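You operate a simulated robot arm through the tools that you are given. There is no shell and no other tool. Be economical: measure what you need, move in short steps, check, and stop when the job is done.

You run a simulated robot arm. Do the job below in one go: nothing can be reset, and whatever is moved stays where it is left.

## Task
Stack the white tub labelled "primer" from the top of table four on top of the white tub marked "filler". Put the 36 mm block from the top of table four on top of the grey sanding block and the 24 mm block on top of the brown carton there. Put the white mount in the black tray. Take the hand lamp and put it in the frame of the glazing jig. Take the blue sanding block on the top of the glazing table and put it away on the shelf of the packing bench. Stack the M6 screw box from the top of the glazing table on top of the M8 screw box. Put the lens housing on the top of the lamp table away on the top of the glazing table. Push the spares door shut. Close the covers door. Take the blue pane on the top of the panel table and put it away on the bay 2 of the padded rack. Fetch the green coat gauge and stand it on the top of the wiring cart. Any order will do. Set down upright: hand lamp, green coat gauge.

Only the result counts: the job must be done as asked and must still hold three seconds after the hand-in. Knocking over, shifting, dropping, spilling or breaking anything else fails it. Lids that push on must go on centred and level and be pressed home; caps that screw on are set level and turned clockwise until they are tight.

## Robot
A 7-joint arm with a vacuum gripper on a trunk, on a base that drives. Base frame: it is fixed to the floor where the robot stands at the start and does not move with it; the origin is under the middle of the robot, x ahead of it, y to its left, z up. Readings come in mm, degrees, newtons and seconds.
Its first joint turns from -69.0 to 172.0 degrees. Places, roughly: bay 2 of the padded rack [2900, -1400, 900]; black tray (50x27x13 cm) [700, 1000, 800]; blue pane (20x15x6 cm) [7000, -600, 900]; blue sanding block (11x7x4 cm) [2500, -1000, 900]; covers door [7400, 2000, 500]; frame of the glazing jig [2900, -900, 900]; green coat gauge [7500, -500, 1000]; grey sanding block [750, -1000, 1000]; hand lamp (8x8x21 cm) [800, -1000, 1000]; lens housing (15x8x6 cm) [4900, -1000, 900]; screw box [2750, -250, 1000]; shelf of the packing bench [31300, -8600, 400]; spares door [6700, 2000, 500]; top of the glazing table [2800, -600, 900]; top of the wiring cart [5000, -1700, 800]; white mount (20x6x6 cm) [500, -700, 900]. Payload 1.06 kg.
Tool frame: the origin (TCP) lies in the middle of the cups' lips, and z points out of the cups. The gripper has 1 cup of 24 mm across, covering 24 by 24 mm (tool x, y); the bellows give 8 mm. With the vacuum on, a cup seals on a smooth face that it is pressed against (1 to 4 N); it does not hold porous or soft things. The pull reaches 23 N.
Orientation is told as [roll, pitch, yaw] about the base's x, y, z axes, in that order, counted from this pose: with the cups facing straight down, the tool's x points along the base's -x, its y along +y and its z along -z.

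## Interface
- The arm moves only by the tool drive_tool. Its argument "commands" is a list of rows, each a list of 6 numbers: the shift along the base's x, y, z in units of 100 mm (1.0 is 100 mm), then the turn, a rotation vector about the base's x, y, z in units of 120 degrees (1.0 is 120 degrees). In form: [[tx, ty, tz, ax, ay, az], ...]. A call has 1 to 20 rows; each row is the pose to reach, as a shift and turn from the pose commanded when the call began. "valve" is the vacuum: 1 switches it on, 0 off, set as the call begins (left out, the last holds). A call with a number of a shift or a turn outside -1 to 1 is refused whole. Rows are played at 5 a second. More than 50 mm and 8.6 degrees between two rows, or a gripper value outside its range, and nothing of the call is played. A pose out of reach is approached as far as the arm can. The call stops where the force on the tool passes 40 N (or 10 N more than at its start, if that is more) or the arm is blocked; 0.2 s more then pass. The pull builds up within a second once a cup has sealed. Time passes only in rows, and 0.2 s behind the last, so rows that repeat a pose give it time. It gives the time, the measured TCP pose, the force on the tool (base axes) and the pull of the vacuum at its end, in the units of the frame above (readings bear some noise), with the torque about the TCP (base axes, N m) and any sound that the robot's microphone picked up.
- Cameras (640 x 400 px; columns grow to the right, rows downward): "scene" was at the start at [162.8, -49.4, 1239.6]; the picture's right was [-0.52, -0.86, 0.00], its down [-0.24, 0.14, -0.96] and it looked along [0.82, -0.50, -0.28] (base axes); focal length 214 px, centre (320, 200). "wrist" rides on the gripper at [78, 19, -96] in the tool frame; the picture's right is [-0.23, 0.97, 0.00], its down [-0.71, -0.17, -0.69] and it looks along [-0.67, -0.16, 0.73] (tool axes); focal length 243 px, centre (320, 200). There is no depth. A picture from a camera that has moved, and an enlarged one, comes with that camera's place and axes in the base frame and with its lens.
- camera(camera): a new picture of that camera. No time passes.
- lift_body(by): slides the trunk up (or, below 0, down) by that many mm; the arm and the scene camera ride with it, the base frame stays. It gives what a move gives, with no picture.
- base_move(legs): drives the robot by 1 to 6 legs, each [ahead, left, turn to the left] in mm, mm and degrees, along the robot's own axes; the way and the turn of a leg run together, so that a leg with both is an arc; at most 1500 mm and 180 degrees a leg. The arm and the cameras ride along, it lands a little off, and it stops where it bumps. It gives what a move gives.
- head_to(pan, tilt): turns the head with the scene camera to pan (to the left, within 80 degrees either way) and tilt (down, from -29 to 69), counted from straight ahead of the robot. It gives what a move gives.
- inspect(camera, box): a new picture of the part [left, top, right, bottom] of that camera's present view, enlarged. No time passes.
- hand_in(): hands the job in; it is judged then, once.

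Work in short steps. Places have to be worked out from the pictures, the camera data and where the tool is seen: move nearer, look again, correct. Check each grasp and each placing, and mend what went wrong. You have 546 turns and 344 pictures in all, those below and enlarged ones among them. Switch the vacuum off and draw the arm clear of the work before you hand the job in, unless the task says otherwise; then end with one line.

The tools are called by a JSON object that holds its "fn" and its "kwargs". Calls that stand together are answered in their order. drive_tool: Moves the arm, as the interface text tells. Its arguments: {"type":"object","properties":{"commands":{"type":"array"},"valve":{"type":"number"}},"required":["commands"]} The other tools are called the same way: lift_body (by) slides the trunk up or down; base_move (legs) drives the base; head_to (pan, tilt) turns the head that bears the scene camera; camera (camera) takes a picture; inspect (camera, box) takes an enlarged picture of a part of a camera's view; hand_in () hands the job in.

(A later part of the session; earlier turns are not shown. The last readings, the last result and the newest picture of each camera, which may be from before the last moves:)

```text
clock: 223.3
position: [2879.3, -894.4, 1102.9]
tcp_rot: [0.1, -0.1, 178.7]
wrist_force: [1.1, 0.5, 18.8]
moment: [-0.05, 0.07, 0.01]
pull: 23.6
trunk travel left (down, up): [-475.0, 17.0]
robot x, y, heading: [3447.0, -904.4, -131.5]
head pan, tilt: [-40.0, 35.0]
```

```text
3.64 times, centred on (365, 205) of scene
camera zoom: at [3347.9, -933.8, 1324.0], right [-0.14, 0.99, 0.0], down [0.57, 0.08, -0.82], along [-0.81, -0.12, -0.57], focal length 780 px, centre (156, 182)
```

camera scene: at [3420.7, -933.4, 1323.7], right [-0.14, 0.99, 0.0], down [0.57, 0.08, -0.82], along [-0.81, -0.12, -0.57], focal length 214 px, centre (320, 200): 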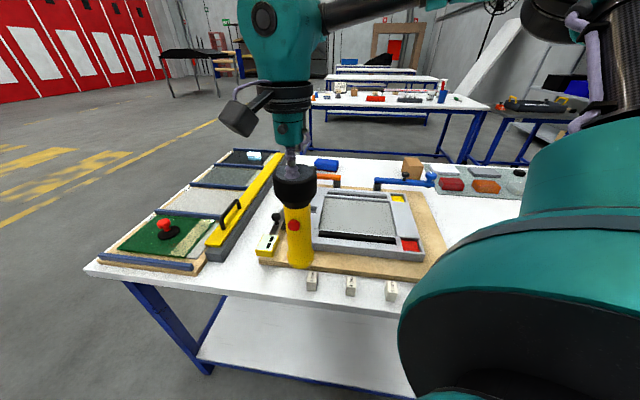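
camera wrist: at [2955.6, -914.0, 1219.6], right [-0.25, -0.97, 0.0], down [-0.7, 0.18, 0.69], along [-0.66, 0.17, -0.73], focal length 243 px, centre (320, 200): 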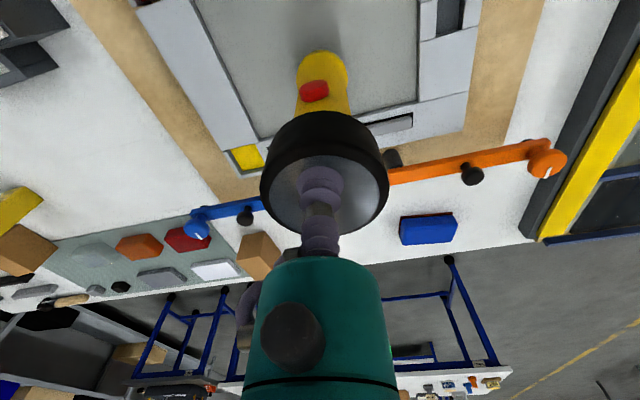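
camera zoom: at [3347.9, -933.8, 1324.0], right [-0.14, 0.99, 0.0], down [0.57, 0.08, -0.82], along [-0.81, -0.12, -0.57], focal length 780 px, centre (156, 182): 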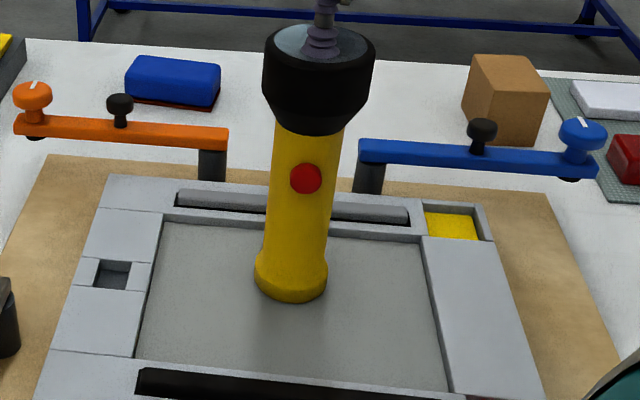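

The lamp stands in the recess. Release and rise.

{"fn": "drive_tool", "kwargs": {"commands": [[0, 0, 0.03, 0, 0, 0], [0, 0, 0.03, 0, 0, 0], [0, 0, 0.03, 0, 0, 0], [0, 0, 0.03, 0, 0, 0], [0, 0, 0.03, 0, 0, 0], [0, 0, 0.1, 0, 0, 0], [0, 0, 0.4, 0, 0, 0], [0, 0, 0.6, 0, 0, 0]], "valve": 0}}

{"fn": "inspect", "kwargs": {"camera": "scene", "box": [260, 110, 480, 270]}}

```text
clock: 225.1
position: [2878.6, -895.4, 1162.4]
tcp_rot: [-0.2, 0.0, 178.8]
wrist_force: [-0.4, 0.3, 0.0]
moment: [-0.02, -0.01, -0.03]
pull: 0.0
trunk travel left (down, up): [-475.0, 17.0]
robot x, y, heading: [3444.4, -902.6, -132.2]
head pan, tilt: [-40.0, 35.0]
```

```text
2.50 times, centred on (370, 190) of scene
camera zoom: at [3346.1, -934.1, 1323.7], right [-0.14, 0.99, 0.0], down [0.57, 0.08, -0.82], along [-0.81, -0.12, -0.57], focal length 536 px, centre (195, 225)
```

zoom: 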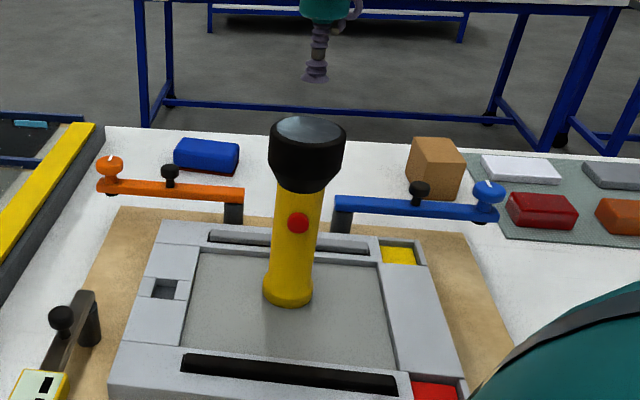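

The lamp is upright in the frame. I retract and drive +y to view the screw boxes.

{"fn": "drive_tool", "kwargs": {"commands": [[0.4, 0, 0.1, 0, 0, 0], [0.8, 0, 0.1, 0, 0, 0], [1.0, 0, 0.1, 0, 0, 0]]}}

{"fn": "base_move", "kwargs": {"legs": [[-464, -418, 0]]}}

{"fn": "camera", "kwargs": {"camera": "scene"}}

{"fn": "camera", "kwargs": {"camera": "wrist"}}

```text
clock: 225.9
position: [2979.1, -894.0, 1171.3]
tcp_rot: [0.0, 0.0, 178.8]
wrist_force: [0.4, -0.7, 0.3]
moment: [-0.02, 0.0, -0.02]
pull: 0.1
trunk travel left (down, up): [-475.0, 17.0]
robot x, y, heading: [3446.7, -905.3, -131.6]
head pan, tilt: [-40.0, 35.0]
```

```text
clock: 229.4
position: [2978.3, -264.3, 1171.5]
tcp_rot: [0.0, 0.0, 178.8]
wrist_force: [0.6, 1.0, 0.4]
moment: [0.0, -0.01, 0.0]
pull: 0.1
trunk travel left (down, up): [-475.0, 17.0]
robot x, y, heading: [3449.1, -280.1, -131.6]
head pan, tilt: [-40.0, 35.0]
```

```text
251 pictures are left
camera scene: at [3345.3, -305.7, 1323.8], right [-0.14, 0.99, 0.0], down [0.57, 0.08, -0.82], along [-0.81, -0.11, -0.57], focal length 214 px, centre (320, 200)
```

scene: 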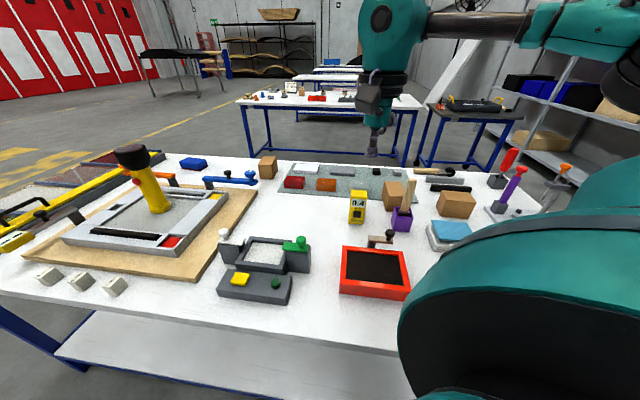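

```text
250 pictures are left
camera wrist: at [3056.3, -285.2, 1267.7], right [-0.26, -0.97, 0.0], down [-0.7, 0.19, 0.69], along [-0.66, 0.18, -0.73], focal length 243 px, centre (320, 200)
```

wrist: 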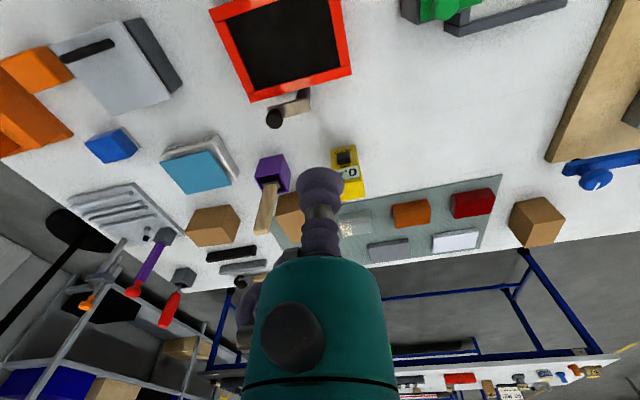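

Three brown boxes. I zoom to read labels.

{"fn": "inspect", "kwargs": {"camera": "scene", "box": [340, 140, 500, 240]}}

{"fn": "inspect", "kwargs": {"camera": "wrist", "box": [160, 130, 340, 280]}}

```text
4.00 times, centred on (420, 190) of scene
camera zoom: at [3345.3, -305.7, 1323.8], right [-0.14, 0.99, 0.0], down [0.57, 0.08, -0.82], along [-0.81, -0.11, -0.57], focal length 858 px, centre (-80, 240)
```

zoom: 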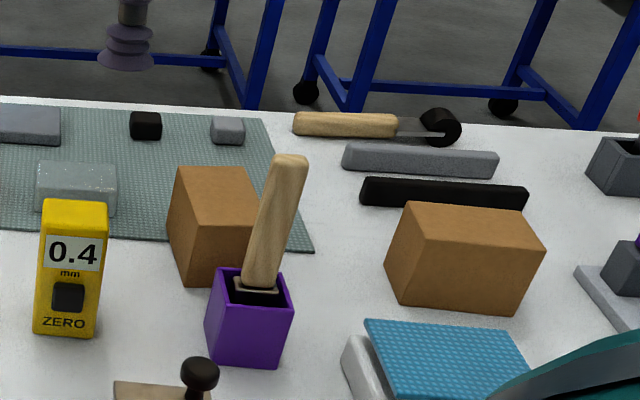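

```text
2.67 times, centred on (250, 205) of wrist
camera zoom: at [3056.3, -285.2, 1267.7], right [-0.26, -0.97, 0.0], down [-0.7, 0.19, 0.69], along [-0.66, 0.18, -0.73], focal length 647 px, centre (507, 187)
```

zoom: 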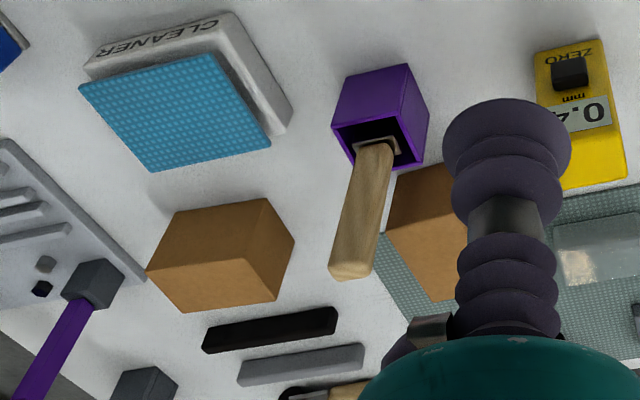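

Labels face the other side. I'll drive around to the near side of the glazing table, where I can read labels and reach boxes.

{"fn": "base_move", "kwargs": {"legs": [[692, 614, 0], [692, 614, 0], [996, -1122, 0], [0, 0, 180], [972, 863, 0]]}}

{"fn": "head_to", "kwargs": {"pan": -40, "tilt": 30}}

{"fn": "camera", "kwargs": {"camera": "scene"}}

```text
refused: leg 3 is longer than a leg can be; nothing moved
```

```text
clock: 230.1
position: [2978.0, -263.7, 1171.7]
tcp_rot: [-0.1, 0.0, 178.8]
wrist_force: [-0.3, -0.2, 0.5]
moment: [0.03, -0.01, 0.0]
pull: 0.0
trunk travel left (down, up): [-475.0, 17.0]
robot x, y, heading: [3446.9, -277.2, -131.8]
head pan, tilt: [-40.0, 30.0]
```

```text
247 pictures are left
camera scene: at [3343.0, -306.5, 1331.5], right [-0.14, 0.99, 0.0], down [0.5, 0.07, -0.87], along [-0.86, -0.12, -0.5], focal length 214 px, centre (320, 200)
```

scene: 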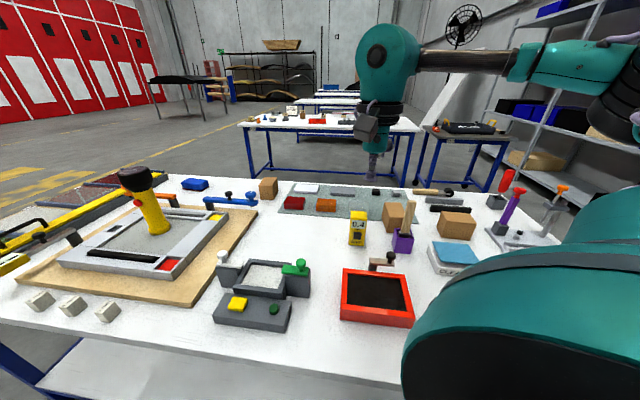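

Leg 3 slightly too long; I resend with shorter legs.

{"fn": "base_move", "kwargs": {"legs": [[692, 614, 0], [692, 614, 0], [960, -1085, 0], [0, 0, 180], [972, 863, 0]]}}

{"fn": "camera", "kwargs": {"camera": "scene"}}

```text
clock: 259.7
position: [2493.2, -850.4, 1171.0]
tcp_rot: [0.0, -0.1, -2.0]
wrist_force: [0.5, 0.2, -0.6]
moment: [-0.01, -0.01, 0.01]
pull: 0.0
trunk travel left (down, up): [-475.0, 17.0]
robot x, y, heading: [2022.3, -827.7, 47.1]
head pan, tilt: [-40.0, 30.0]
```

```text
246 pictures are left
camera scene: at [2127.8, -805.6, 1331.5], right [0.13, -0.99, 0.0], down [-0.5, -0.06, -0.87], along [0.86, 0.11, -0.5], focal length 214 px, centre (320, 200)
```

scene: 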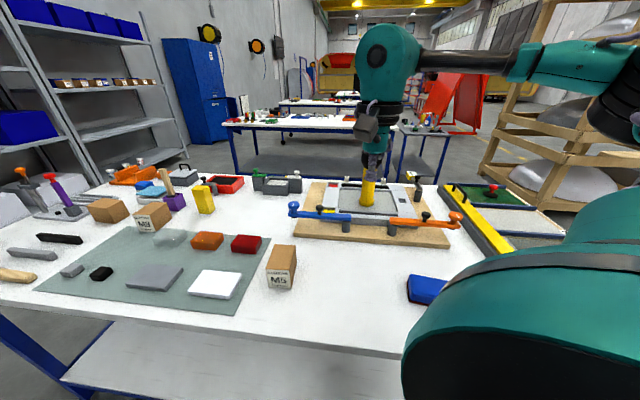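

{"fn": "inspect", "kwargs": {"camera": "scene", "box": [80, 160, 320, 300]}}

```text
2.67 times, centred on (200, 230) of scene
camera zoom: at [2127.8, -805.6, 1331.5], right [0.13, -0.99, 0.0], down [-0.5, -0.06, -0.87], along [0.86, 0.11, -0.5], focal length 572 px, centre (640, 120)
```

zoom: 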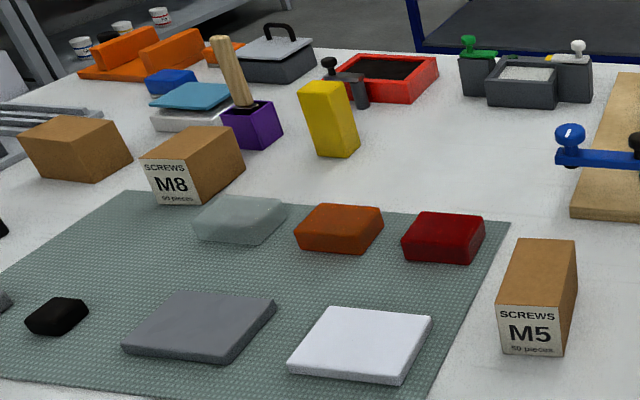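

M8 is box A (≈[2670,−145]); box B (≈[2695,55]) is presumably M6. I drive +y to look at it.

{"fn": "base_move", "kwargs": {"legs": [[585, 543, 2]]}}

{"fn": "camera", "kwargs": {"camera": "scene"}}

{"fn": "inspect", "kwargs": {"camera": "scene", "box": [230, 130, 450, 270]}}

{"fn": "camera", "kwargs": {"camera": "wrist"}}

```text
clock: 263.9
position: [2477.4, -41.1, 1170.9]
tcp_rot: [-0.1, 0.0, -0.1]
wrist_force: [0.8, -0.4, 0.1]
moment: [0.0, -0.03, 0.02]
pull: 0.1
trunk travel left (down, up): [-475.0, 17.0]
robot x, y, heading: [2009.3, -39.2, 49.0]
head pan, tilt: [-40.0, 30.0]
```

```text
244 pictures are left
camera scene: at [2110.8, -8.7, 1331.5], right [0.16, -0.99, 0.0], down [-0.49, -0.08, -0.87], along [0.85, 0.14, -0.5], focal length 214 px, centre (320, 200)
```

scene: 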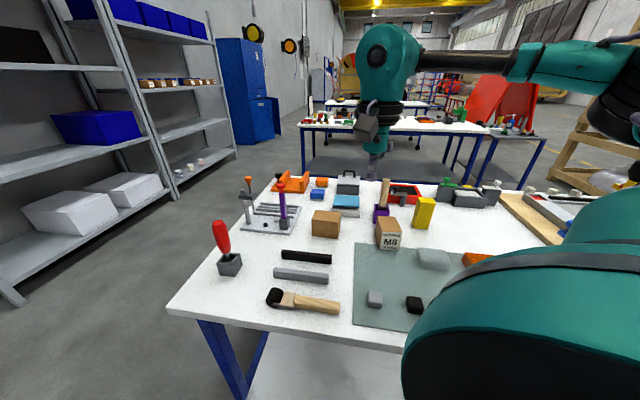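

```text
2.86 times, centred on (340, 200) of scene
camera zoom: at [2110.8, -8.7, 1331.5], right [0.16, -0.99, 0.0], down [-0.49, -0.08, -0.87], along [0.85, 0.14, -0.5], focal length 613 px, centre (263, 200)
```

zoom: 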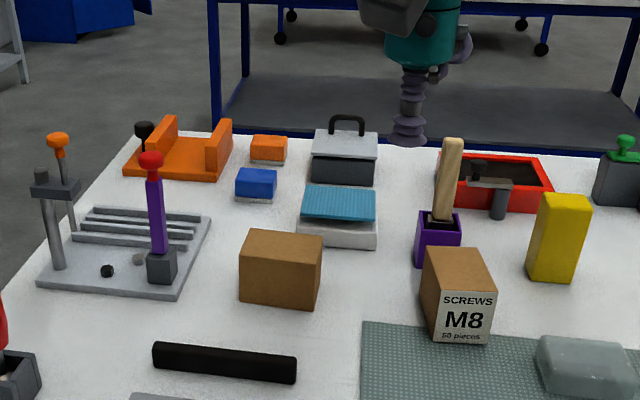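

```text
242 pictures are left
camera wrist: at [2399.8, -21.6, 1267.6], right [0.24, 0.97, 0.0], down [0.71, -0.17, 0.69], along [0.67, -0.16, -0.73], focal length 243 px, centre (320, 200)
```

wrist: 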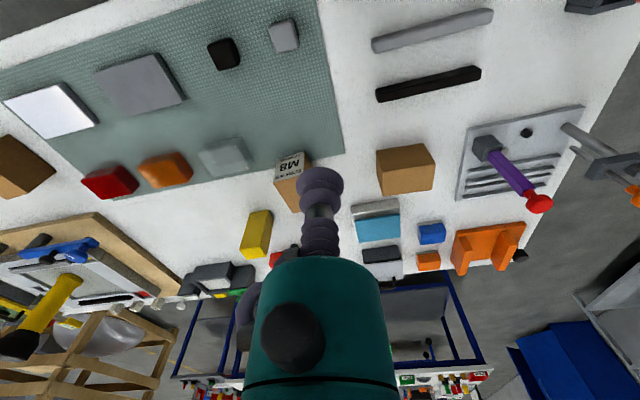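

B (≈[2697,66], top ≈925) shows no label on visible faces; the label must be on its +y end. I approach the table by 90 mm.

{"fn": "base_move", "kwargs": {"legs": [[59, -68, 0]]}}

{"fn": "drive_tool", "kwargs": {"commands": [[0.4, 0.2, -0.1, 0, 0, 0], [0.7, 0.6, -0.3, 0, 0, 0], [0.9, 1.0, -0.4, 0, 0, 0]]}}

{"fn": "camera", "kwargs": {"camera": "wrist"}}

```text
clock: 265.0
position: [2568.3, -41.0, 1170.7]
tcp_rot: [0.0, -0.1, -0.1]
wrist_force: [1.0, -0.1, -0.1]
moment: [-0.01, 0.02, 0.04]
pull: 0.1
trunk travel left (down, up): [-475.0, 17.0]
robot x, y, heading: [2100.5, -37.7, 49.4]
head pan, tilt: [-40.0, 30.0]
```

```text
refused: row 2 steps farther than a row can; nothing moved
```

```text
241 pictures are left
camera wrist: at [2490.7, -21.9, 1267.3], right [0.24, 0.97, 0.0], down [0.71, -0.17, 0.68], along [0.67, -0.16, -0.73], focal length 243 px, centre (320, 200)
```

wrist: 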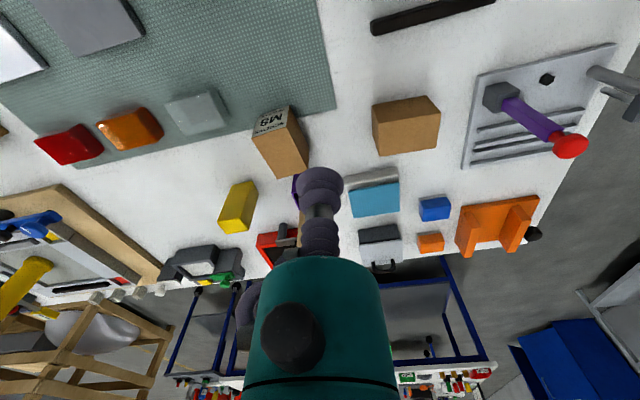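

No contact. I move a little nearer (30 mm) and +38 in y.

{"fn": "base_move", "kwargs": {"legs": [[48, 2, 0]]}}

{"fn": "drive_tool", "kwargs": {"commands": [[0.35, 0.2, -0.15, 0, 0, 0], [0.7, 0.4, -0.3, 0, 0, 0], [0.95, 0.6, -0.4, 0, 0, 0]]}}

{"fn": "camera", "kwargs": {"camera": "wrist"}}

```text
clock: 266.0
position: [2598.5, -2.3, 1171.4]
tcp_rot: [-0.1, 0.0, -0.1]
wrist_force: [-1.0, 0.6, -0.9]
moment: [0.02, 0.02, -0.03]
pull: 0.0
trunk travel left (down, up): [-475.0, 17.0]
robot x, y, heading: [2122.2, -0.2, 48.7]
head pan, tilt: [-40.0, 30.0]
```

```text
clock: 266.8
position: [2693.2, 57.2, 1129.0]
tcp_rot: [-0.1, 0.0, 0.0]
wrist_force: [0.4, -0.9, -0.4]
moment: [0.0, -0.01, 0.01]
pull: 0.1
trunk travel left (down, up): [-475.0, 17.0]
robot x, y, heading: [2125.7, 0.1, 49.3]
head pan, tilt: [-40.0, 30.0]
```

```text
240 pictures are left
camera wrist: at [2615.2, 76.1, 1226.8], right [0.24, 0.97, 0.0], down [0.71, -0.17, 0.69], along [0.67, -0.16, -0.73], focal length 243 px, centre (320, 200)
```

wrist: 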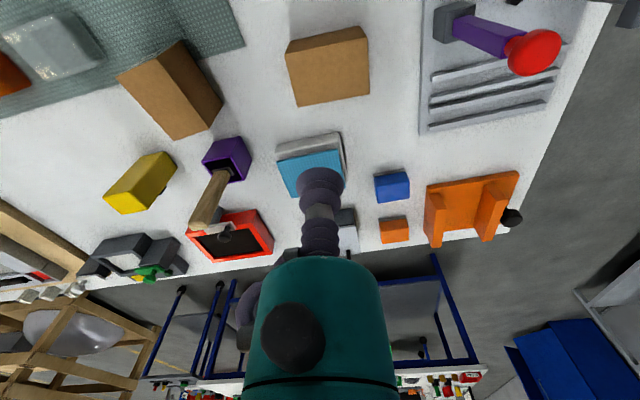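

B is at ≈[2696,68]. I turn the tool −76° in yaw to view its +y end label.

{"fn": "drive_tool", "kwargs": {"commands": [[0.01, 0.03, 0, 0, 0, -0.07], [0.02, 0.06, 0, 0, 0, -0.14], [0.03, 0.1, 0, 0, 0, -0.21], [0.03, 0.1, 0, 0, 0, -0.28], [0.03, 0.1, 0, 0, 0, -0.35], [0.03, 0.1, 0, 0, 0, -0.42], [0.03, 0.1, 0, 0, 0, -0.49], [0.03, 0.1, 0, 0, 0, -0.56], [0.03, 0.1, 0, 0, 0, -0.63]]}}

{"fn": "camera", "kwargs": {"camera": "wrist"}}

```text
clock: 268.8
position: [2694.9, 66.1, 1131.7]
tcp_rot: [0.0, 0.0, -76.0]
wrist_force: [1.0, 0.2, 0.9]
moment: [0.01, 0.01, 0.01]
pull: 0.0
trunk travel left (down, up): [-475.0, 17.0]
robot x, y, heading: [2126.5, 0.8, 49.4]
head pan, tilt: [-40.0, 30.0]
```

```text
239 pictures are left
camera wrist: at [2695.0, 146.9, 1227.3], right [1.0, 0.01, 0.0], down [0.01, -0.73, 0.69], along [0.01, -0.69, -0.73], focal length 243 px, centre (320, 200)
```

wrist: 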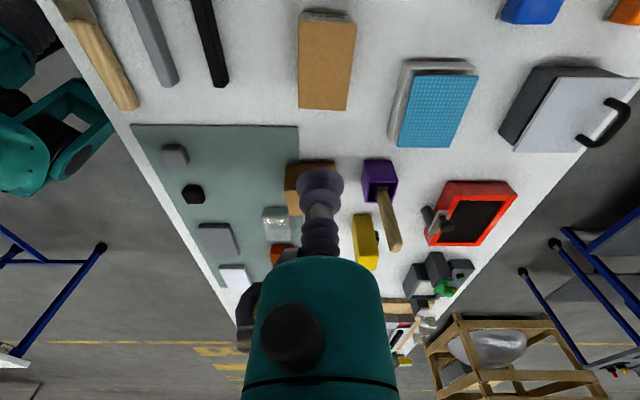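

{"fn": "inspect", "kwargs": {"camera": "wrist", "box": [270, 0, 390, 80]}}

```text
5.00 times, centred on (330, 40) of wrist
camera zoom: at [2695.0, 146.9, 1227.3], right [1.0, 0.01, 0.0], down [0.01, -0.73, 0.69], along [0.01, -0.69, -0.73], focal length 1213 px, centre (270, 1000)
```

zoom: 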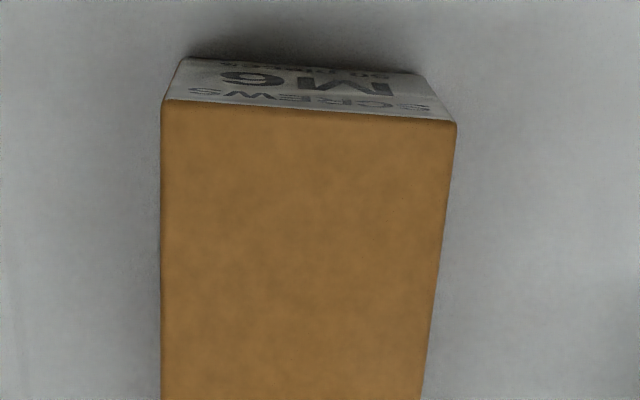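

M6 confirmed. I descend onto its top with vacuum.

{"fn": "drive_tool", "kwargs": {"commands": [[0.01, 0.01, -0.4, 0, 0, 0], [0.01, 0.01, -0.8, 0, 0, 0], [0.01, 0.01, -1.0, 0, 0, 0]]}}

{"fn": "drive_tool", "kwargs": {"commands": [[0, 0, -0.4, 0, 0, 0], [0, 0, -0.7, 0, 0, 0], [0, 0, -0.76, 0, 0, 0]], "valve": 1}}

{"fn": "camera", "kwargs": {"camera": "wrist"}}

```text
clock: 269.6
position: [2696.4, 68.3, 1031.5]
tcp_rot: [-0.1, 0.0, -75.8]
wrist_force: [0.3, 0.8, 0.8]
moment: [-0.03, 0.02, -0.02]
pull: 0.1
trunk travel left (down, up): [-475.0, 17.0]
robot x, y, heading: [2128.1, -0.3, 49.0]
head pan, tilt: [-40.0, 30.0]
```

```text
clock: 270.4
position: [2695.8, 69.3, 954.8]
tcp_rot: [0.0, 0.1, -75.7]
wrist_force: [0.1, -0.2, -0.3]
moment: [-0.01, -0.05, 0.01]
pull: 0.0
trunk travel left (down, up): [-475.0, 17.0]
robot x, y, heading: [2130.1, -0.2, 49.3]
head pan, tilt: [-40.0, 30.0]
```

```text
237 pictures are left
camera wrist: at [2695.6, 148.1, 1051.4], right [1.0, 0.01, 0.0], down [0.01, -0.73, 0.68], along [0.01, -0.68, -0.73], focal length 243 px, centre (320, 200)
```

wrist: 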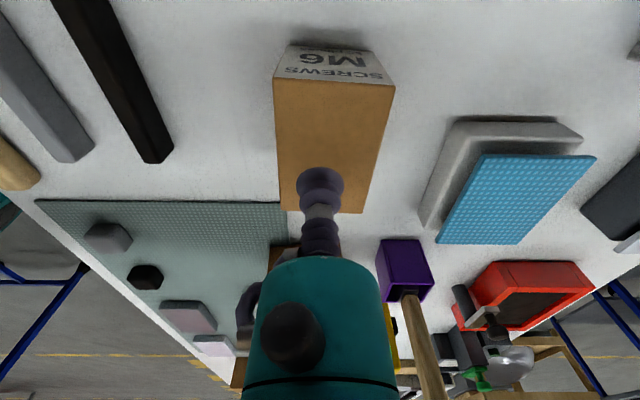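

Close to centred (+4 mm x). Continue down.

{"fn": "drive_tool", "kwargs": {"commands": [[0.04, 0, -0.12, 0, 0, 0], [0.04, 0, -0.24, 0, 0, 0]]}}

{"fn": "drive_tool", "kwargs": {"commands": [[0, 0, -0.02, 0, 0, 0], [0, 0, -0.04, 0, 0, 0]]}}

```text
clock: 271.0
position: [2701.1, 66.8, 930.8]
tcp_rot: [-0.1, 0.1, -75.7]
wrist_force: [-0.9, -0.2, 0.1]
moment: [0.03, -0.01, -0.02]
pull: 22.8
trunk travel left (down, up): [-475.0, 17.0]
robot x, y, heading: [2126.6, -1.6, 49.3]
head pan, tilt: [-40.0, 30.0]
```

```text
clock: 271.6
position: [2698.8, 66.2, 929.9]
tcp_rot: [0.2, 0.1, -75.7]
wrist_force: [1.5, -5.9, 16.1]
moment: [-0.01, 0.02, 0.06]
pull: 22.9
trunk travel left (down, up): [-475.0, 17.0]
robot x, y, heading: [2130.2, -0.4, 49.2]
head pan, tilt: [-40.0, 30.0]
```

Sealed. Lift and carry toward the M8 box, turning back the yaw.

{"fn": "drive_tool", "kwargs": {"commands": [[0, 0, 0.1, 0, 0, 0], [0, 0, 0.5, 0, 0, 0], [0, 0, 1.0, 0, 0, 0]]}}

{"fn": "drive_tool", "kwargs": {"commands": [[-0.1, -0.05, 0.3, 0, 0, 0.07], [-0.2, -0.1, 0.3, 0, 0, 0.14], [-0.3, -0.15, 0.3, 0, 0, 0.21], [-0.35, -0.2, 0.3, 0, 0, 0.28], [-0.35, -0.3, 0.3, 0, 0, 0.35], [-0.35, -0.4, 0.3, 0, 0, 0.42], [-0.35, -0.5, 0.3, 0, 0, 0.49], [-0.35, -0.6, 0.3, 0, 0, 0.56], [-0.35, -0.7, 0.3, 0, 0, 0.63]]}}

{"fn": "camera", "kwargs": {"camera": "wrist"}}

{"fn": "camera", "kwargs": {"camera": "scene"}}

```text
clock: 272.4
position: [2700.3, 67.9, 1027.2]
tcp_rot: [-0.1, -0.1, -75.7]
wrist_force: [-0.4, -0.3, -4.2]
moment: [-0.03, -0.02, 0.0]
pull: 22.7
trunk travel left (down, up): [-475.0, 17.0]
robot x, y, heading: [2127.9, -1.3, 49.5]
head pan, tilt: [-40.0, 30.0]
```

```text
clock: 274.4
position: [2665.5, -3.0, 1056.5]
tcp_rot: [0.0, 0.0, 0.1]
wrist_force: [-0.4, 0.0, -4.2]
moment: [0.02, 0.02, 0.0]
pull: 23.1
trunk travel left (down, up): [-475.0, 17.0]
robot x, y, heading: [2131.9, 0.5, 49.2]
head pan, tilt: [-40.0, 30.0]
```

```text
236 pictures are left
camera wrist: at [2587.5, 16.2, 1153.8], right [0.23, 0.97, 0.0], down [0.71, -0.17, 0.68], along [0.67, -0.16, -0.73], focal length 243 px, centre (320, 200)
```

wrist: 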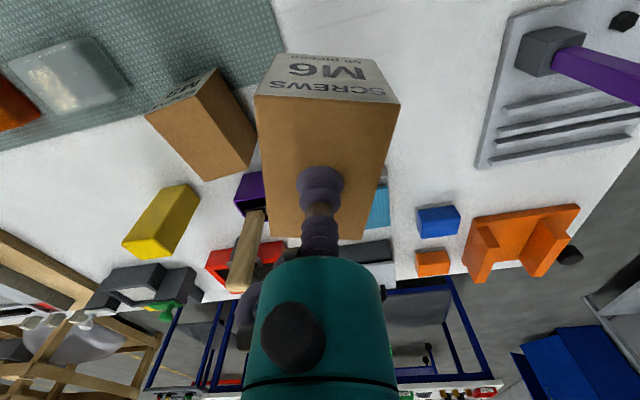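

```text
235 pictures are left
camera scene: at [2230.7, 28.3, 1331.5], right [0.16, -0.99, 0.0], down [-0.49, -0.08, -0.87], along [0.85, 0.14, -0.5], focal length 214 px, centre (320, 200)
```

scene: 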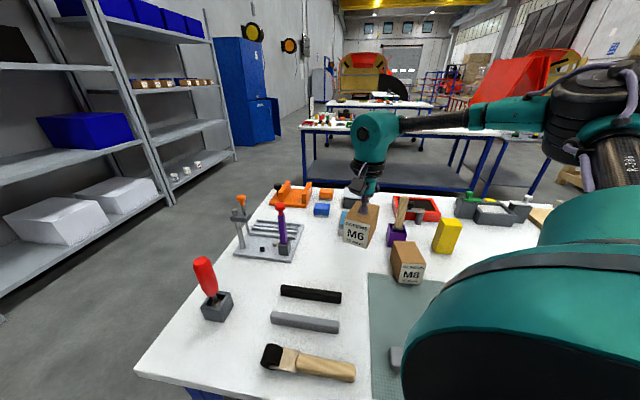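

I move over the M8 box (centre ≈[2676,−131]) and turn 18° more to align the boxes.

{"fn": "drive_tool", "kwargs": {"commands": [[0, -0.4, 0, 0, 0, 0.05], [0.05, -0.8, 0, 0, 0, 0.1], [0.1, -1.0, 0, 0, 0, 0.15]]}}

{"fn": "drive_tool", "kwargs": {"commands": [[0, -0.15, 0, 0, 0, 0], [0, -0.28, -0.2, 0, 0, 0]]}}

{"fn": "camera", "kwargs": {"camera": "wrist"}}

{"fn": "inspect", "kwargs": {"camera": "scene", "box": [320, 160, 480, 300]}}

```text
clock: 275.2
position: [2675.3, -103.5, 1055.4]
tcp_rot: [0.0, 0.0, 18.1]
wrist_force: [0.9, 0.3, -3.8]
moment: [-0.02, 0.02, 0.0]
pull: 22.7
trunk travel left (down, up): [-475.0, 17.0]
robot x, y, heading: [2132.1, 0.5, 49.5]
head pan, tilt: [-40.0, 30.0]
```

```text
clock: 275.8
position: [2676.2, -130.4, 1037.3]
tcp_rot: [-0.1, -0.1, 17.9]
wrist_force: [0.3, -0.1, -3.7]
moment: [0.0, 0.0, -0.01]
pull: 23.7
trunk travel left (down, up): [-475.0, 17.0]
robot x, y, heading: [2122.9, -0.5, 49.4]
head pan, tilt: [-40.0, 30.0]
```

```text
234 pictures are left
camera wrist: at [2596.7, -136.9, 1133.3], right [-0.08, 1.0, 0.0], down [0.73, 0.06, 0.68], along [0.68, 0.05, -0.73], focal length 243 px, centre (320, 200)
```

wrist: 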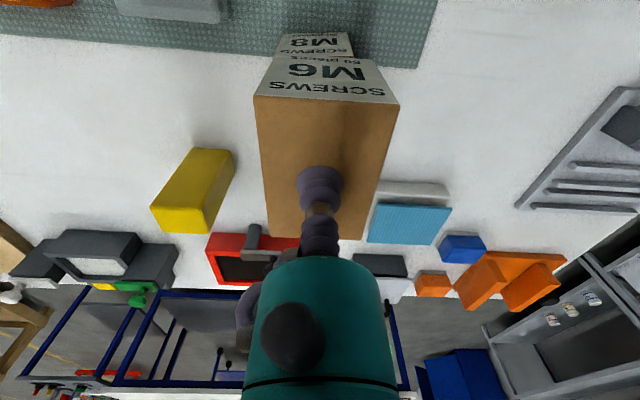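

```text
2.86 times, centred on (400, 230) of scene
camera zoom: at [2230.9, 28.4, 1331.5], right [0.16, -0.99, 0.0], down [-0.49, -0.08, -0.87], along [0.85, 0.14, -0.5], focal length 613 px, centre (91, 114)
```

zoom: 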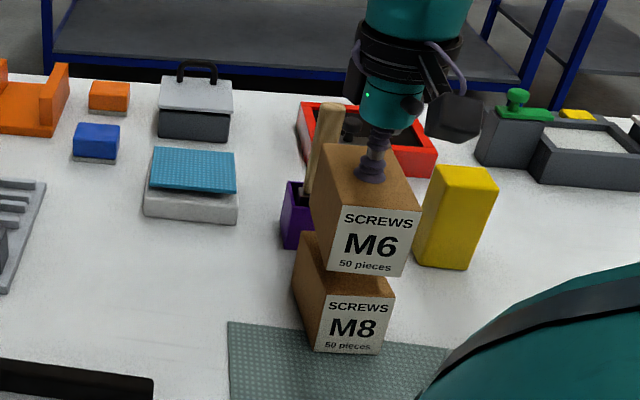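

M8 front is ~10 mm further than M6's; shift (+9,−4) and lower to near contact (TCP ≈1000).

{"fn": "drive_tool", "kwargs": {"commands": [[0.09, -0.04, -0.1, 0, 0, 0], [0.09, -0.04, -0.3, 0, 0, 0]]}}

{"fn": "inspect", "kwargs": {"camera": "scene", "box": [360, 200, 460, 290]}}

```text
clock: 276.4
position: [2684.3, -134.2, 1007.7]
tcp_rot: [0.0, -0.1, 17.9]
wrist_force: [-0.1, -0.7, -3.2]
moment: [0.07, 0.02, 0.02]
pull: 22.8
trunk travel left (down, up): [-475.0, 17.0]
robot x, y, heading: [2126.8, 2.0, 49.4]
head pan, tilt: [-40.0, 30.0]
```

```text
4.44 times, centred on (410, 245) of scene
camera zoom: at [2230.8, 28.5, 1331.5], right [0.16, -0.99, 0.0], down [-0.49, -0.08, -0.87], along [0.85, 0.14, -0.5], focal length 953 px, centre (-80, 0)
```

zoom: 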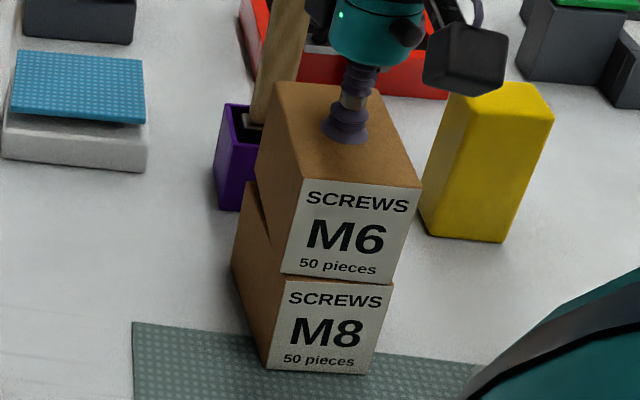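

Aligned. Lower to contact.

{"fn": "drive_tool", "kwargs": {"commands": [[0, 0, -0.03, 0, 0, 0], [0, 0, -0.05, 0, 0, 0]]}}

{"fn": "drive_tool", "kwargs": {"commands": [[0, 0, -0.02, 0, 0, 0], [0, 0, -0.04, 0, 0, 0]]}}

```text
clock: 277.0
position: [2684.8, -134.7, 1003.2]
tcp_rot: [0.0, -0.2, 17.8]
wrist_force: [2.7, -0.8, 7.6]
moment: [0.01, 0.13, 0.02]
pull: 23.6
trunk travel left (down, up): [-475.0, 17.0]
robot x, y, heading: [2129.5, 2.1, 49.1]
head pan, tilt: [-40.0, 30.0]
```

```text
clock: 277.6
position: [2684.2, -134.7, 1000.5]
tcp_rot: [0.0, -0.2, 17.9]
wrist_force: [4.0, -0.9, 18.3]
moment: [0.05, 0.16, -0.04]
pull: 22.8
trunk travel left (down, up): [-475.0, 17.0]
robot x, y, heading: [2123.5, -0.7, 49.6]
head pan, tilt: [-40.0, 30.0]
```

{"fn": "drive_tool", "kwargs": {"commands": [[0, 0, 0.03, 0, 0, 0], [0, 0, 0.03, 0, 0, 0], [0, 0, 0.03, 0, 0, 0], [0, 0, 0.03, 0, 0, 0], [0, 0, 0.03, 0, 0, 0], [0, 0, 0.1, 0, 0, 0], [0, 0, 0.5, 0, 0, 0], [0, 0, 0.9, 0, 0, 0]], "valve": 0}}

{"fn": "inspect", "kwargs": {"camera": "scene", "box": [340, 190, 480, 290]}}

```text
clock: 279.4
position: [2683.9, -132.1, 1088.9]
tcp_rot: [-0.1, 0.0, 17.9]
wrist_force: [-0.1, 0.1, -0.5]
moment: [-0.03, 0.0, -0.02]
pull: 0.0
trunk travel left (down, up): [-475.0, 17.0]
robot x, y, heading: [2126.9, -1.6, 49.5]
head pan, tilt: [-40.0, 30.0]
```

```text
4.00 times, centred on (410, 240) of scene
camera zoom: at [2230.2, 28.6, 1331.6], right [0.16, -0.99, 0.0], down [-0.49, -0.08, -0.87], along [0.85, 0.14, -0.5], focal length 858 px, centre (-40, 40)
```

zoom: 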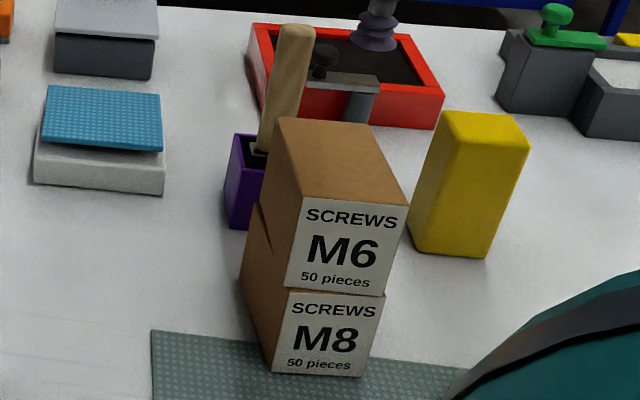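

Stacked. Next: blue sanding block. Retract, turn yaw back, drive −y.

{"fn": "drive_tool", "kwargs": {"commands": [[-0.4, 0, 0.2, 0, 0, -0.05], [-0.8, 0, 0.3, 0, 0, -0.1], [-1.0, 0, 0.5, 0, 0, -0.149]]}}

{"fn": "base_move", "kwargs": {"legs": [[-695, -464, 0]]}}

{"fn": "camera", "kwargs": {"camera": "wrist"}}

{"fn": "camera", "kwargs": {"camera": "scene"}}

```text
clock: 280.2
position: [2583.8, -135.1, 1138.3]
tcp_rot: [0.0, -0.1, 0.0]
wrist_force: [0.1, 0.1, -0.4]
moment: [0.03, -0.02, 0.0]
pull: 0.1
trunk travel left (down, up): [-475.0, 17.0]
robot x, y, heading: [2130.0, -2.8, 49.4]
head pan, tilt: [-40.0, 30.0]
```

```text
clock: 284.6
position: [2476.0, -966.8, 1138.0]
tcp_rot: [0.2, 0.1, -0.2]
wrist_force: [0.2, 0.2, 0.8]
moment: [0.03, -0.01, -0.03]
pull: 0.0
trunk travel left (down, up): [-475.0, 17.0]
robot x, y, heading: [2019.7, -833.4, 48.6]
head pan, tilt: [-40.0, 30.0]
```

```text
230 pictures are left
camera wrist: at [2399.6, -949.8, 1235.0], right [0.24, 0.97, 0.0], down [0.71, -0.17, 0.69], along [0.67, -0.16, -0.73], focal length 243 px, centre (320, 200)
```

wrist: 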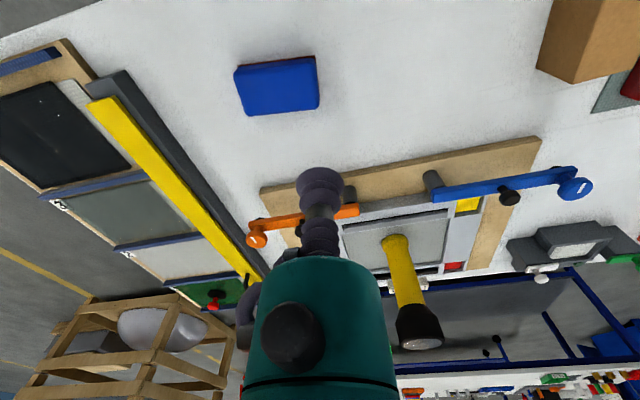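

```text
229 pictures are left
camera scene: at [2124.2, -805.0, 1331.6], right [0.16, -0.99, 0.0], down [-0.49, -0.08, -0.87], along [0.86, 0.14, -0.5], focal length 214 px, centre (320, 200)
```

scene: 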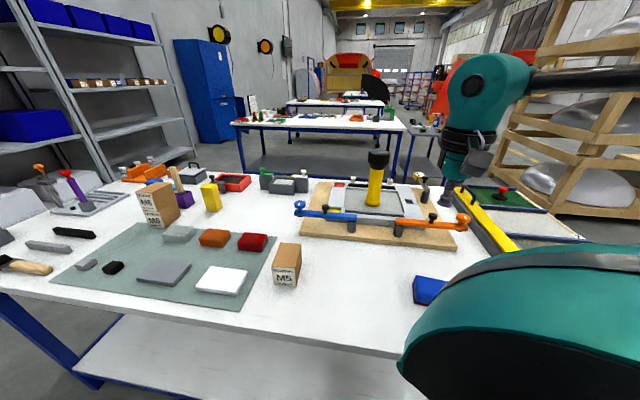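

Blue block top ≈[2489,−1026]. Move above and descend.

{"fn": "drive_tool", "kwargs": {"commands": [[0.06, -0.3, 0, 0, 0, 0], [0.13, -0.59, -0.2, 0, 0, 0], [0.13, -0.59, -0.6, 0, 0, 0], [0.13, -0.59, -1.0, 0, 0, 0]]}}

{"fn": "drive_tool", "kwargs": {"commands": [[0, 0, -0.4, 0, 0, 0], [0, 0, -0.75, 0, 0, 0]]}}

{"fn": "camera", "kwargs": {"camera": "wrist"}}

```text
clock: 285.6
position: [2489.9, -1027.9, 1037.8]
tcp_rot: [-0.1, 0.0, -0.3]
wrist_force: [0.8, -0.4, -0.1]
moment: [0.03, -0.02, 0.0]
pull: 0.0
trunk travel left (down, up): [-475.0, 17.0]
robot x, y, heading: [2022.3, -834.9, 48.8]
head pan, tilt: [-40.0, 30.0]
```

```text
clock: 286.2
position: [2490.1, -1028.4, 962.5]
tcp_rot: [0.1, -0.1, -0.3]
wrist_force: [0.4, -0.9, 0.4]
moment: [-0.01, -0.01, 0.02]
pull: 0.1
trunk travel left (down, up): [-475.0, 17.0]
robot x, y, heading: [2021.5, -832.4, 48.9]
head pan, tilt: [-40.0, 30.0]
```

```text
228 pictures are left
camera wrist: at [2412.4, -1008.6, 1058.9], right [0.24, 0.97, 0.0], down [0.71, -0.17, 0.69], along [0.67, -0.16, -0.73], focal length 243 px, centre (320, 200)
```

wrist: 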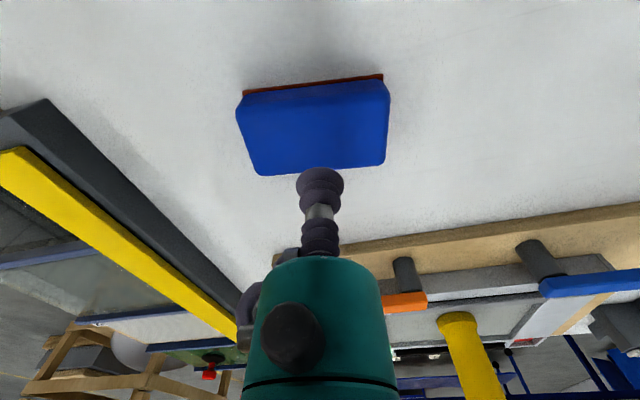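

Centred. Descend with vacuum.

{"fn": "drive_tool", "kwargs": {"commands": [[0, 0, -0.2, 0, 0, 0], [0, 0, -0.42, 0, 0, 0]], "valve": 1}}

{"fn": "drive_tool", "kwargs": {"commands": [[0, 0, -0.02, 0, 0, 0], [0, 0, -0.05, 0, 0, 0]]}}

{"fn": "drive_tool", "kwargs": {"commands": [[0, 0, -0.02, 0, 0, 0], [0, 0, -0.04, 0, 0, 0]]}}

```text
clock: 286.8
position: [2490.1, -1027.6, 921.4]
tcp_rot: [0.0, 0.0, -0.1]
wrist_force: [0.4, -0.4, 0.7]
moment: [0.03, 0.01, -0.03]
pull: 0.0
trunk travel left (down, up): [-475.0, 17.0]
robot x, y, heading: [2019.0, -832.9, 48.9]
head pan, tilt: [-40.0, 30.0]
```

```text
clock: 287.4
position: [2490.4, -1027.6, 916.8]
tcp_rot: [0.0, 0.0, -0.2]
wrist_force: [-0.6, 0.2, -0.1]
moment: [0.02, 0.0, -0.02]
pull: 0.1
trunk travel left (down, up): [-475.0, 17.0]
robot x, y, heading: [2021.9, -833.0, 49.0]
head pan, tilt: [-40.0, 30.0]
```

```text
clock: 288.0
position: [2491.2, -1027.4, 913.2]
tcp_rot: [0.0, 0.0, -0.2]
wrist_force: [1.1, 0.3, 0.1]
moment: [-0.01, 0.02, 0.01]
pull: 0.0
trunk travel left (down, up): [-475.0, 17.0]
robot x, y, heading: [2021.6, -834.6, 49.1]
head pan, tilt: [-40.0, 30.0]
```

{"fn": "drive_tool", "kwargs": {"commands": [[0, 0, -0.02, 0, 0, 0], [0, 0, -0.05, 0, 0, 0]]}}

{"fn": "drive_tool", "kwargs": {"commands": [[0, 0, -0.02, 0, 0, 0], [0, 0, -0.04, 0, 0, 0]]}}

```text
clock: 288.6
position: [2490.8, -1027.0, 908.8]
tcp_rot: [0.0, -0.1, -0.1]
wrist_force: [0.4, 0.0, 0.4]
moment: [-0.02, 0.0, 0.04]
pull: 0.0
trunk travel left (down, up): [-475.0, 17.0]
robot x, y, heading: [2023.9, -832.3, 49.0]
head pan, tilt: [-40.0, 30.0]
```

```text
clock: 289.2
position: [2490.5, -1027.9, 902.9]
tcp_rot: [-0.1, -0.1, -0.2]
wrist_force: [0.2, 0.8, 0.0]
moment: [0.0, -0.02, -0.01]
pull: 0.1
trunk travel left (down, up): [-475.0, 17.0]
robot x, y, heading: [2025.3, -834.2, 49.0]
head pan, tilt: [-40.0, 30.0]
```

{"fn": "drive_tool", "kwargs": {"commands": [[0, 0, -0.02, 0, 0, 0], [0, 0, -0.04, 0, 0, 0]]}}

{"fn": "camera", "kwargs": {"camera": "wrist"}}

```text
clock: 289.8
position: [2490.5, -1027.8, 898.6]
tcp_rot: [-0.1, 0.0, -0.1]
wrist_force: [-0.4, 0.6, -0.3]
moment: [0.0, -0.01, 0.0]
pull: 22.8
trunk travel left (down, up): [-475.0, 17.0]
robot x, y, heading: [2023.9, -833.2, 49.1]
head pan, tilt: [-40.0, 30.0]
```

```text
227 pictures are left
camera wrist: at [2412.5, -1008.3, 995.7], right [0.24, 0.97, 0.0], down [0.71, -0.17, 0.69], along [0.67, -0.16, -0.73], focal length 243 px, centre (320, 200)
```

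wrist: 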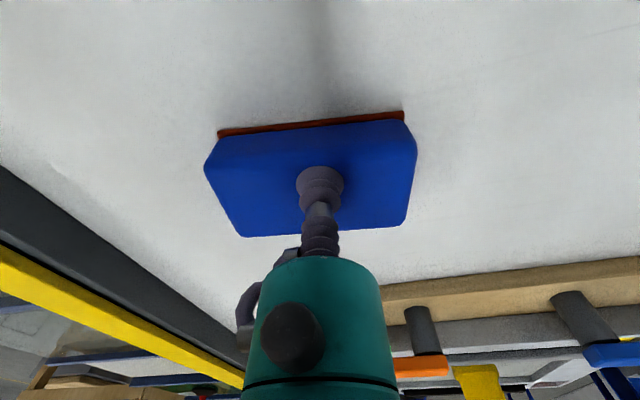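

Sealed. I lift, then drive to the open aisle and turn to heading ≈0.

{"fn": "drive_tool", "kwargs": {"commands": [[0, 0, 0.1, 0, 0, 0], [0, 0, 0.5, 0, 0, 0], [-0.2, 0, 0.9, 0, 0, 0], [-0.5, 0, 1.0, 0, 0, 0], [-0.9, 0, 1.0, 0, 0, 0]]}}

{"fn": "base_move", "kwargs": {"legs": [[-65, 76, 0], [-987, -856, 0], [0, 0, -49]]}}

{"fn": "head_to", "kwargs": {"pan": 0, "tilt": 5}}

{"fn": "camera", "kwargs": {"camera": "scene"}}

{"fn": "head_to", "kwargs": {"pan": -45, "tilt": 5}}

{"fn": "camera", "kwargs": {"camera": "scene"}}

```text
clock: 291.0
position: [2399.8, -1024.9, 999.6]
tcp_rot: [0.0, 0.0, -0.2]
wrist_force: [-0.5, -0.4, -1.3]
moment: [0.01, 0.0, 0.0]
pull: 23.1
trunk travel left (down, up): [-475.0, 17.0]
robot x, y, heading: [2014.8, -831.0, 49.0]
head pan, tilt: [-40.0, 30.0]
```

```text
clock: 300.6
position: [2033.9, -2549.8, 999.0]
tcp_rot: [0.1, 0.0, -48.9]
wrist_force: [1.1, -0.4, -1.8]
moment: [0.02, 0.03, 0.0]
pull: 23.5
trunk travel left (down, up): [-475.0, 17.0]
robot x, y, heading: [1929.6, -2136.3, 0.3]
head pan, tilt: [-40.0, 30.0]
```

```text
clock: 301.6
position: [2033.2, -2550.6, 999.5]
tcp_rot: [0.0, 0.1, -48.9]
wrist_force: [0.8, 0.2, -2.2]
moment: [0.05, 0.01, 0.0]
pull: 22.4
trunk travel left (down, up): [-475.0, 17.0]
robot x, y, heading: [1928.5, -2135.4, 0.4]
head pan, tilt: [0.0, 5.0]
```

```text
226 pictures are left
camera scene: at [2040.4, -2139.3, 1371.9], right [0.01, -1.0, 0.0], down [-0.09, 0.0, -1.0], along [1.0, 0.01, -0.09], focal length 214 px, centre (320, 200)
```

scene: 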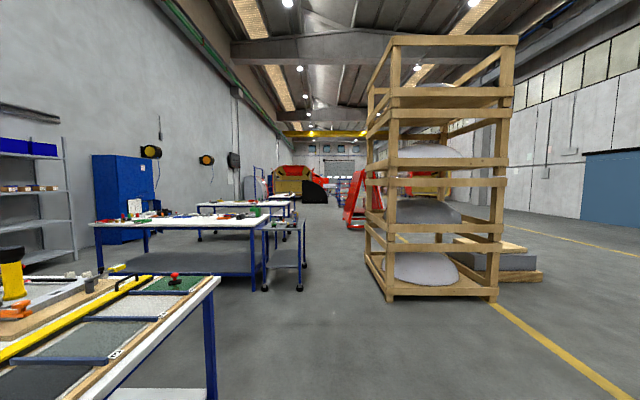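

```text
clock: 302.8
position: [2033.6, -2550.6, 999.0]
tcp_rot: [0.0, 0.0, -48.8]
wrist_force: [0.2, -0.7, -1.6]
moment: [0.0, 0.01, 0.02]
pull: 22.5
trunk travel left (down, up): [-475.0, 17.0]
robot x, y, heading: [1925.2, -2137.6, 0.5]
head pan, tilt: [-45.0, 5.0]
```

```text
225 pictures are left
camera scene: at [2014.0, -2204.3, 1371.9], right [-0.7, -0.71, 0.0], down [-0.06, 0.06, -1.0], along [0.71, -0.7, -0.09], focal length 214 px, centre (320, 200)
```

scene: 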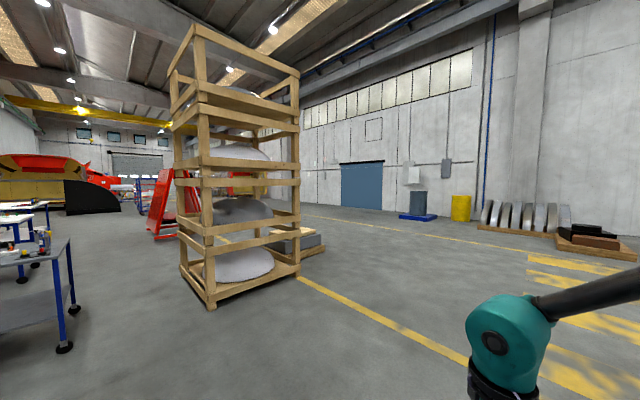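

The right-hand aisle looks clear. I drive right to y≈−5600 then ahead.

{"fn": "base_move", "kwargs": {"legs": [[0, -1150, 0], [0, -1150, 0], [0, -1150, 0], [1500, 0, 0], [1500, 0, 0], [1500, 0, 0]]}}

{"fn": "head_to", "kwargs": {"pan": 0, "tilt": 5}}

{"fn": "camera", "kwargs": {"camera": "scene"}}

```text
clock: 340.6
position: [6579.8, -5907.6, 999.2]
tcp_rot: [0.0, 0.0, -47.5]
wrist_force: [-0.2, 0.7, -2.7]
moment: [0.01, 0.03, -0.02]
pull: 23.5
trunk travel left (down, up): [-475.0, 17.0]
robot x, y, heading: [6465.2, -5502.7, 1.6]
head pan, tilt: [-45.0, 5.0]
```

```text
clock: 341.7
position: [6578.2, -5907.0, 999.6]
tcp_rot: [0.0, 0.0, -47.5]
wrist_force: [-0.3, -0.5, -1.0]
moment: [0.03, 0.02, -0.02]
pull: 23.5
trunk travel left (down, up): [-475.0, 17.0]
robot x, y, heading: [6464.8, -5494.7, 1.6]
head pan, tilt: [0.0, 5.0]
```

```text
224 pictures are left
camera scene: at [6577.0, -5496.4, 1371.9], right [0.03, -1.0, 0.0], down [-0.09, 0.0, -1.0], along [1.0, 0.03, -0.09], focal length 214 px, centre (320, 200)
```

scene: 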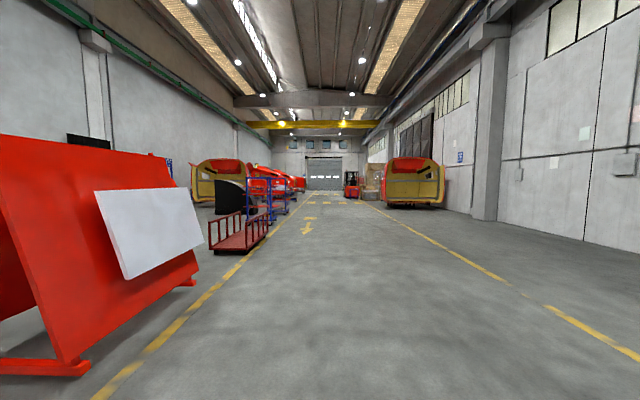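

Aisle clear. Continue 9 m with heading correction.

{"fn": "base_move", "kwargs": {"legs": [[1480, -60, -2], [1500, 0, 0], [1500, 0, 0], [1500, 0, 0], [1500, 0, 0], [1500, 0, 0]]}}

{"fn": "camera", "kwargs": {"camera": "scene"}}

```text
clock: 384.3
position: [15572.4, -5920.0, 999.1]
tcp_rot: [0.0, 0.0, -48.9]
wrist_force: [-0.1, 0.5, -1.1]
moment: [0.01, -0.01, 0.02]
pull: 22.7
trunk travel left (down, up): [-475.0, 17.0]
robot x, y, heading: [15466.1, -5508.9, 0.2]
head pan, tilt: [0.0, 5.0]
```

```text
223 pictures are left
camera scene: at [15580.8, -5508.2, 1371.9], right [0.01, -1.0, 0.0], down [-0.09, 0.0, -1.0], along [1.0, 0.01, -0.09], focal length 214 px, centre (320, 200)
```

scene: 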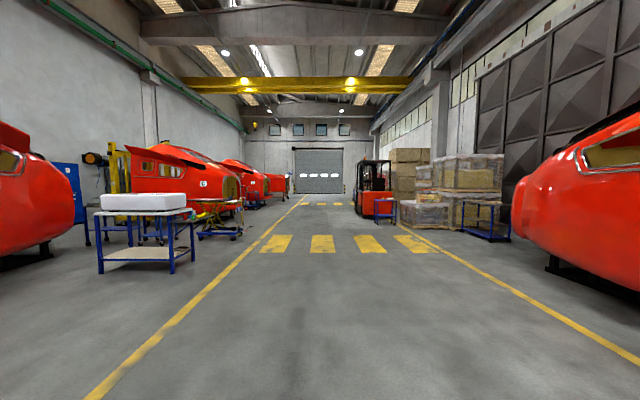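

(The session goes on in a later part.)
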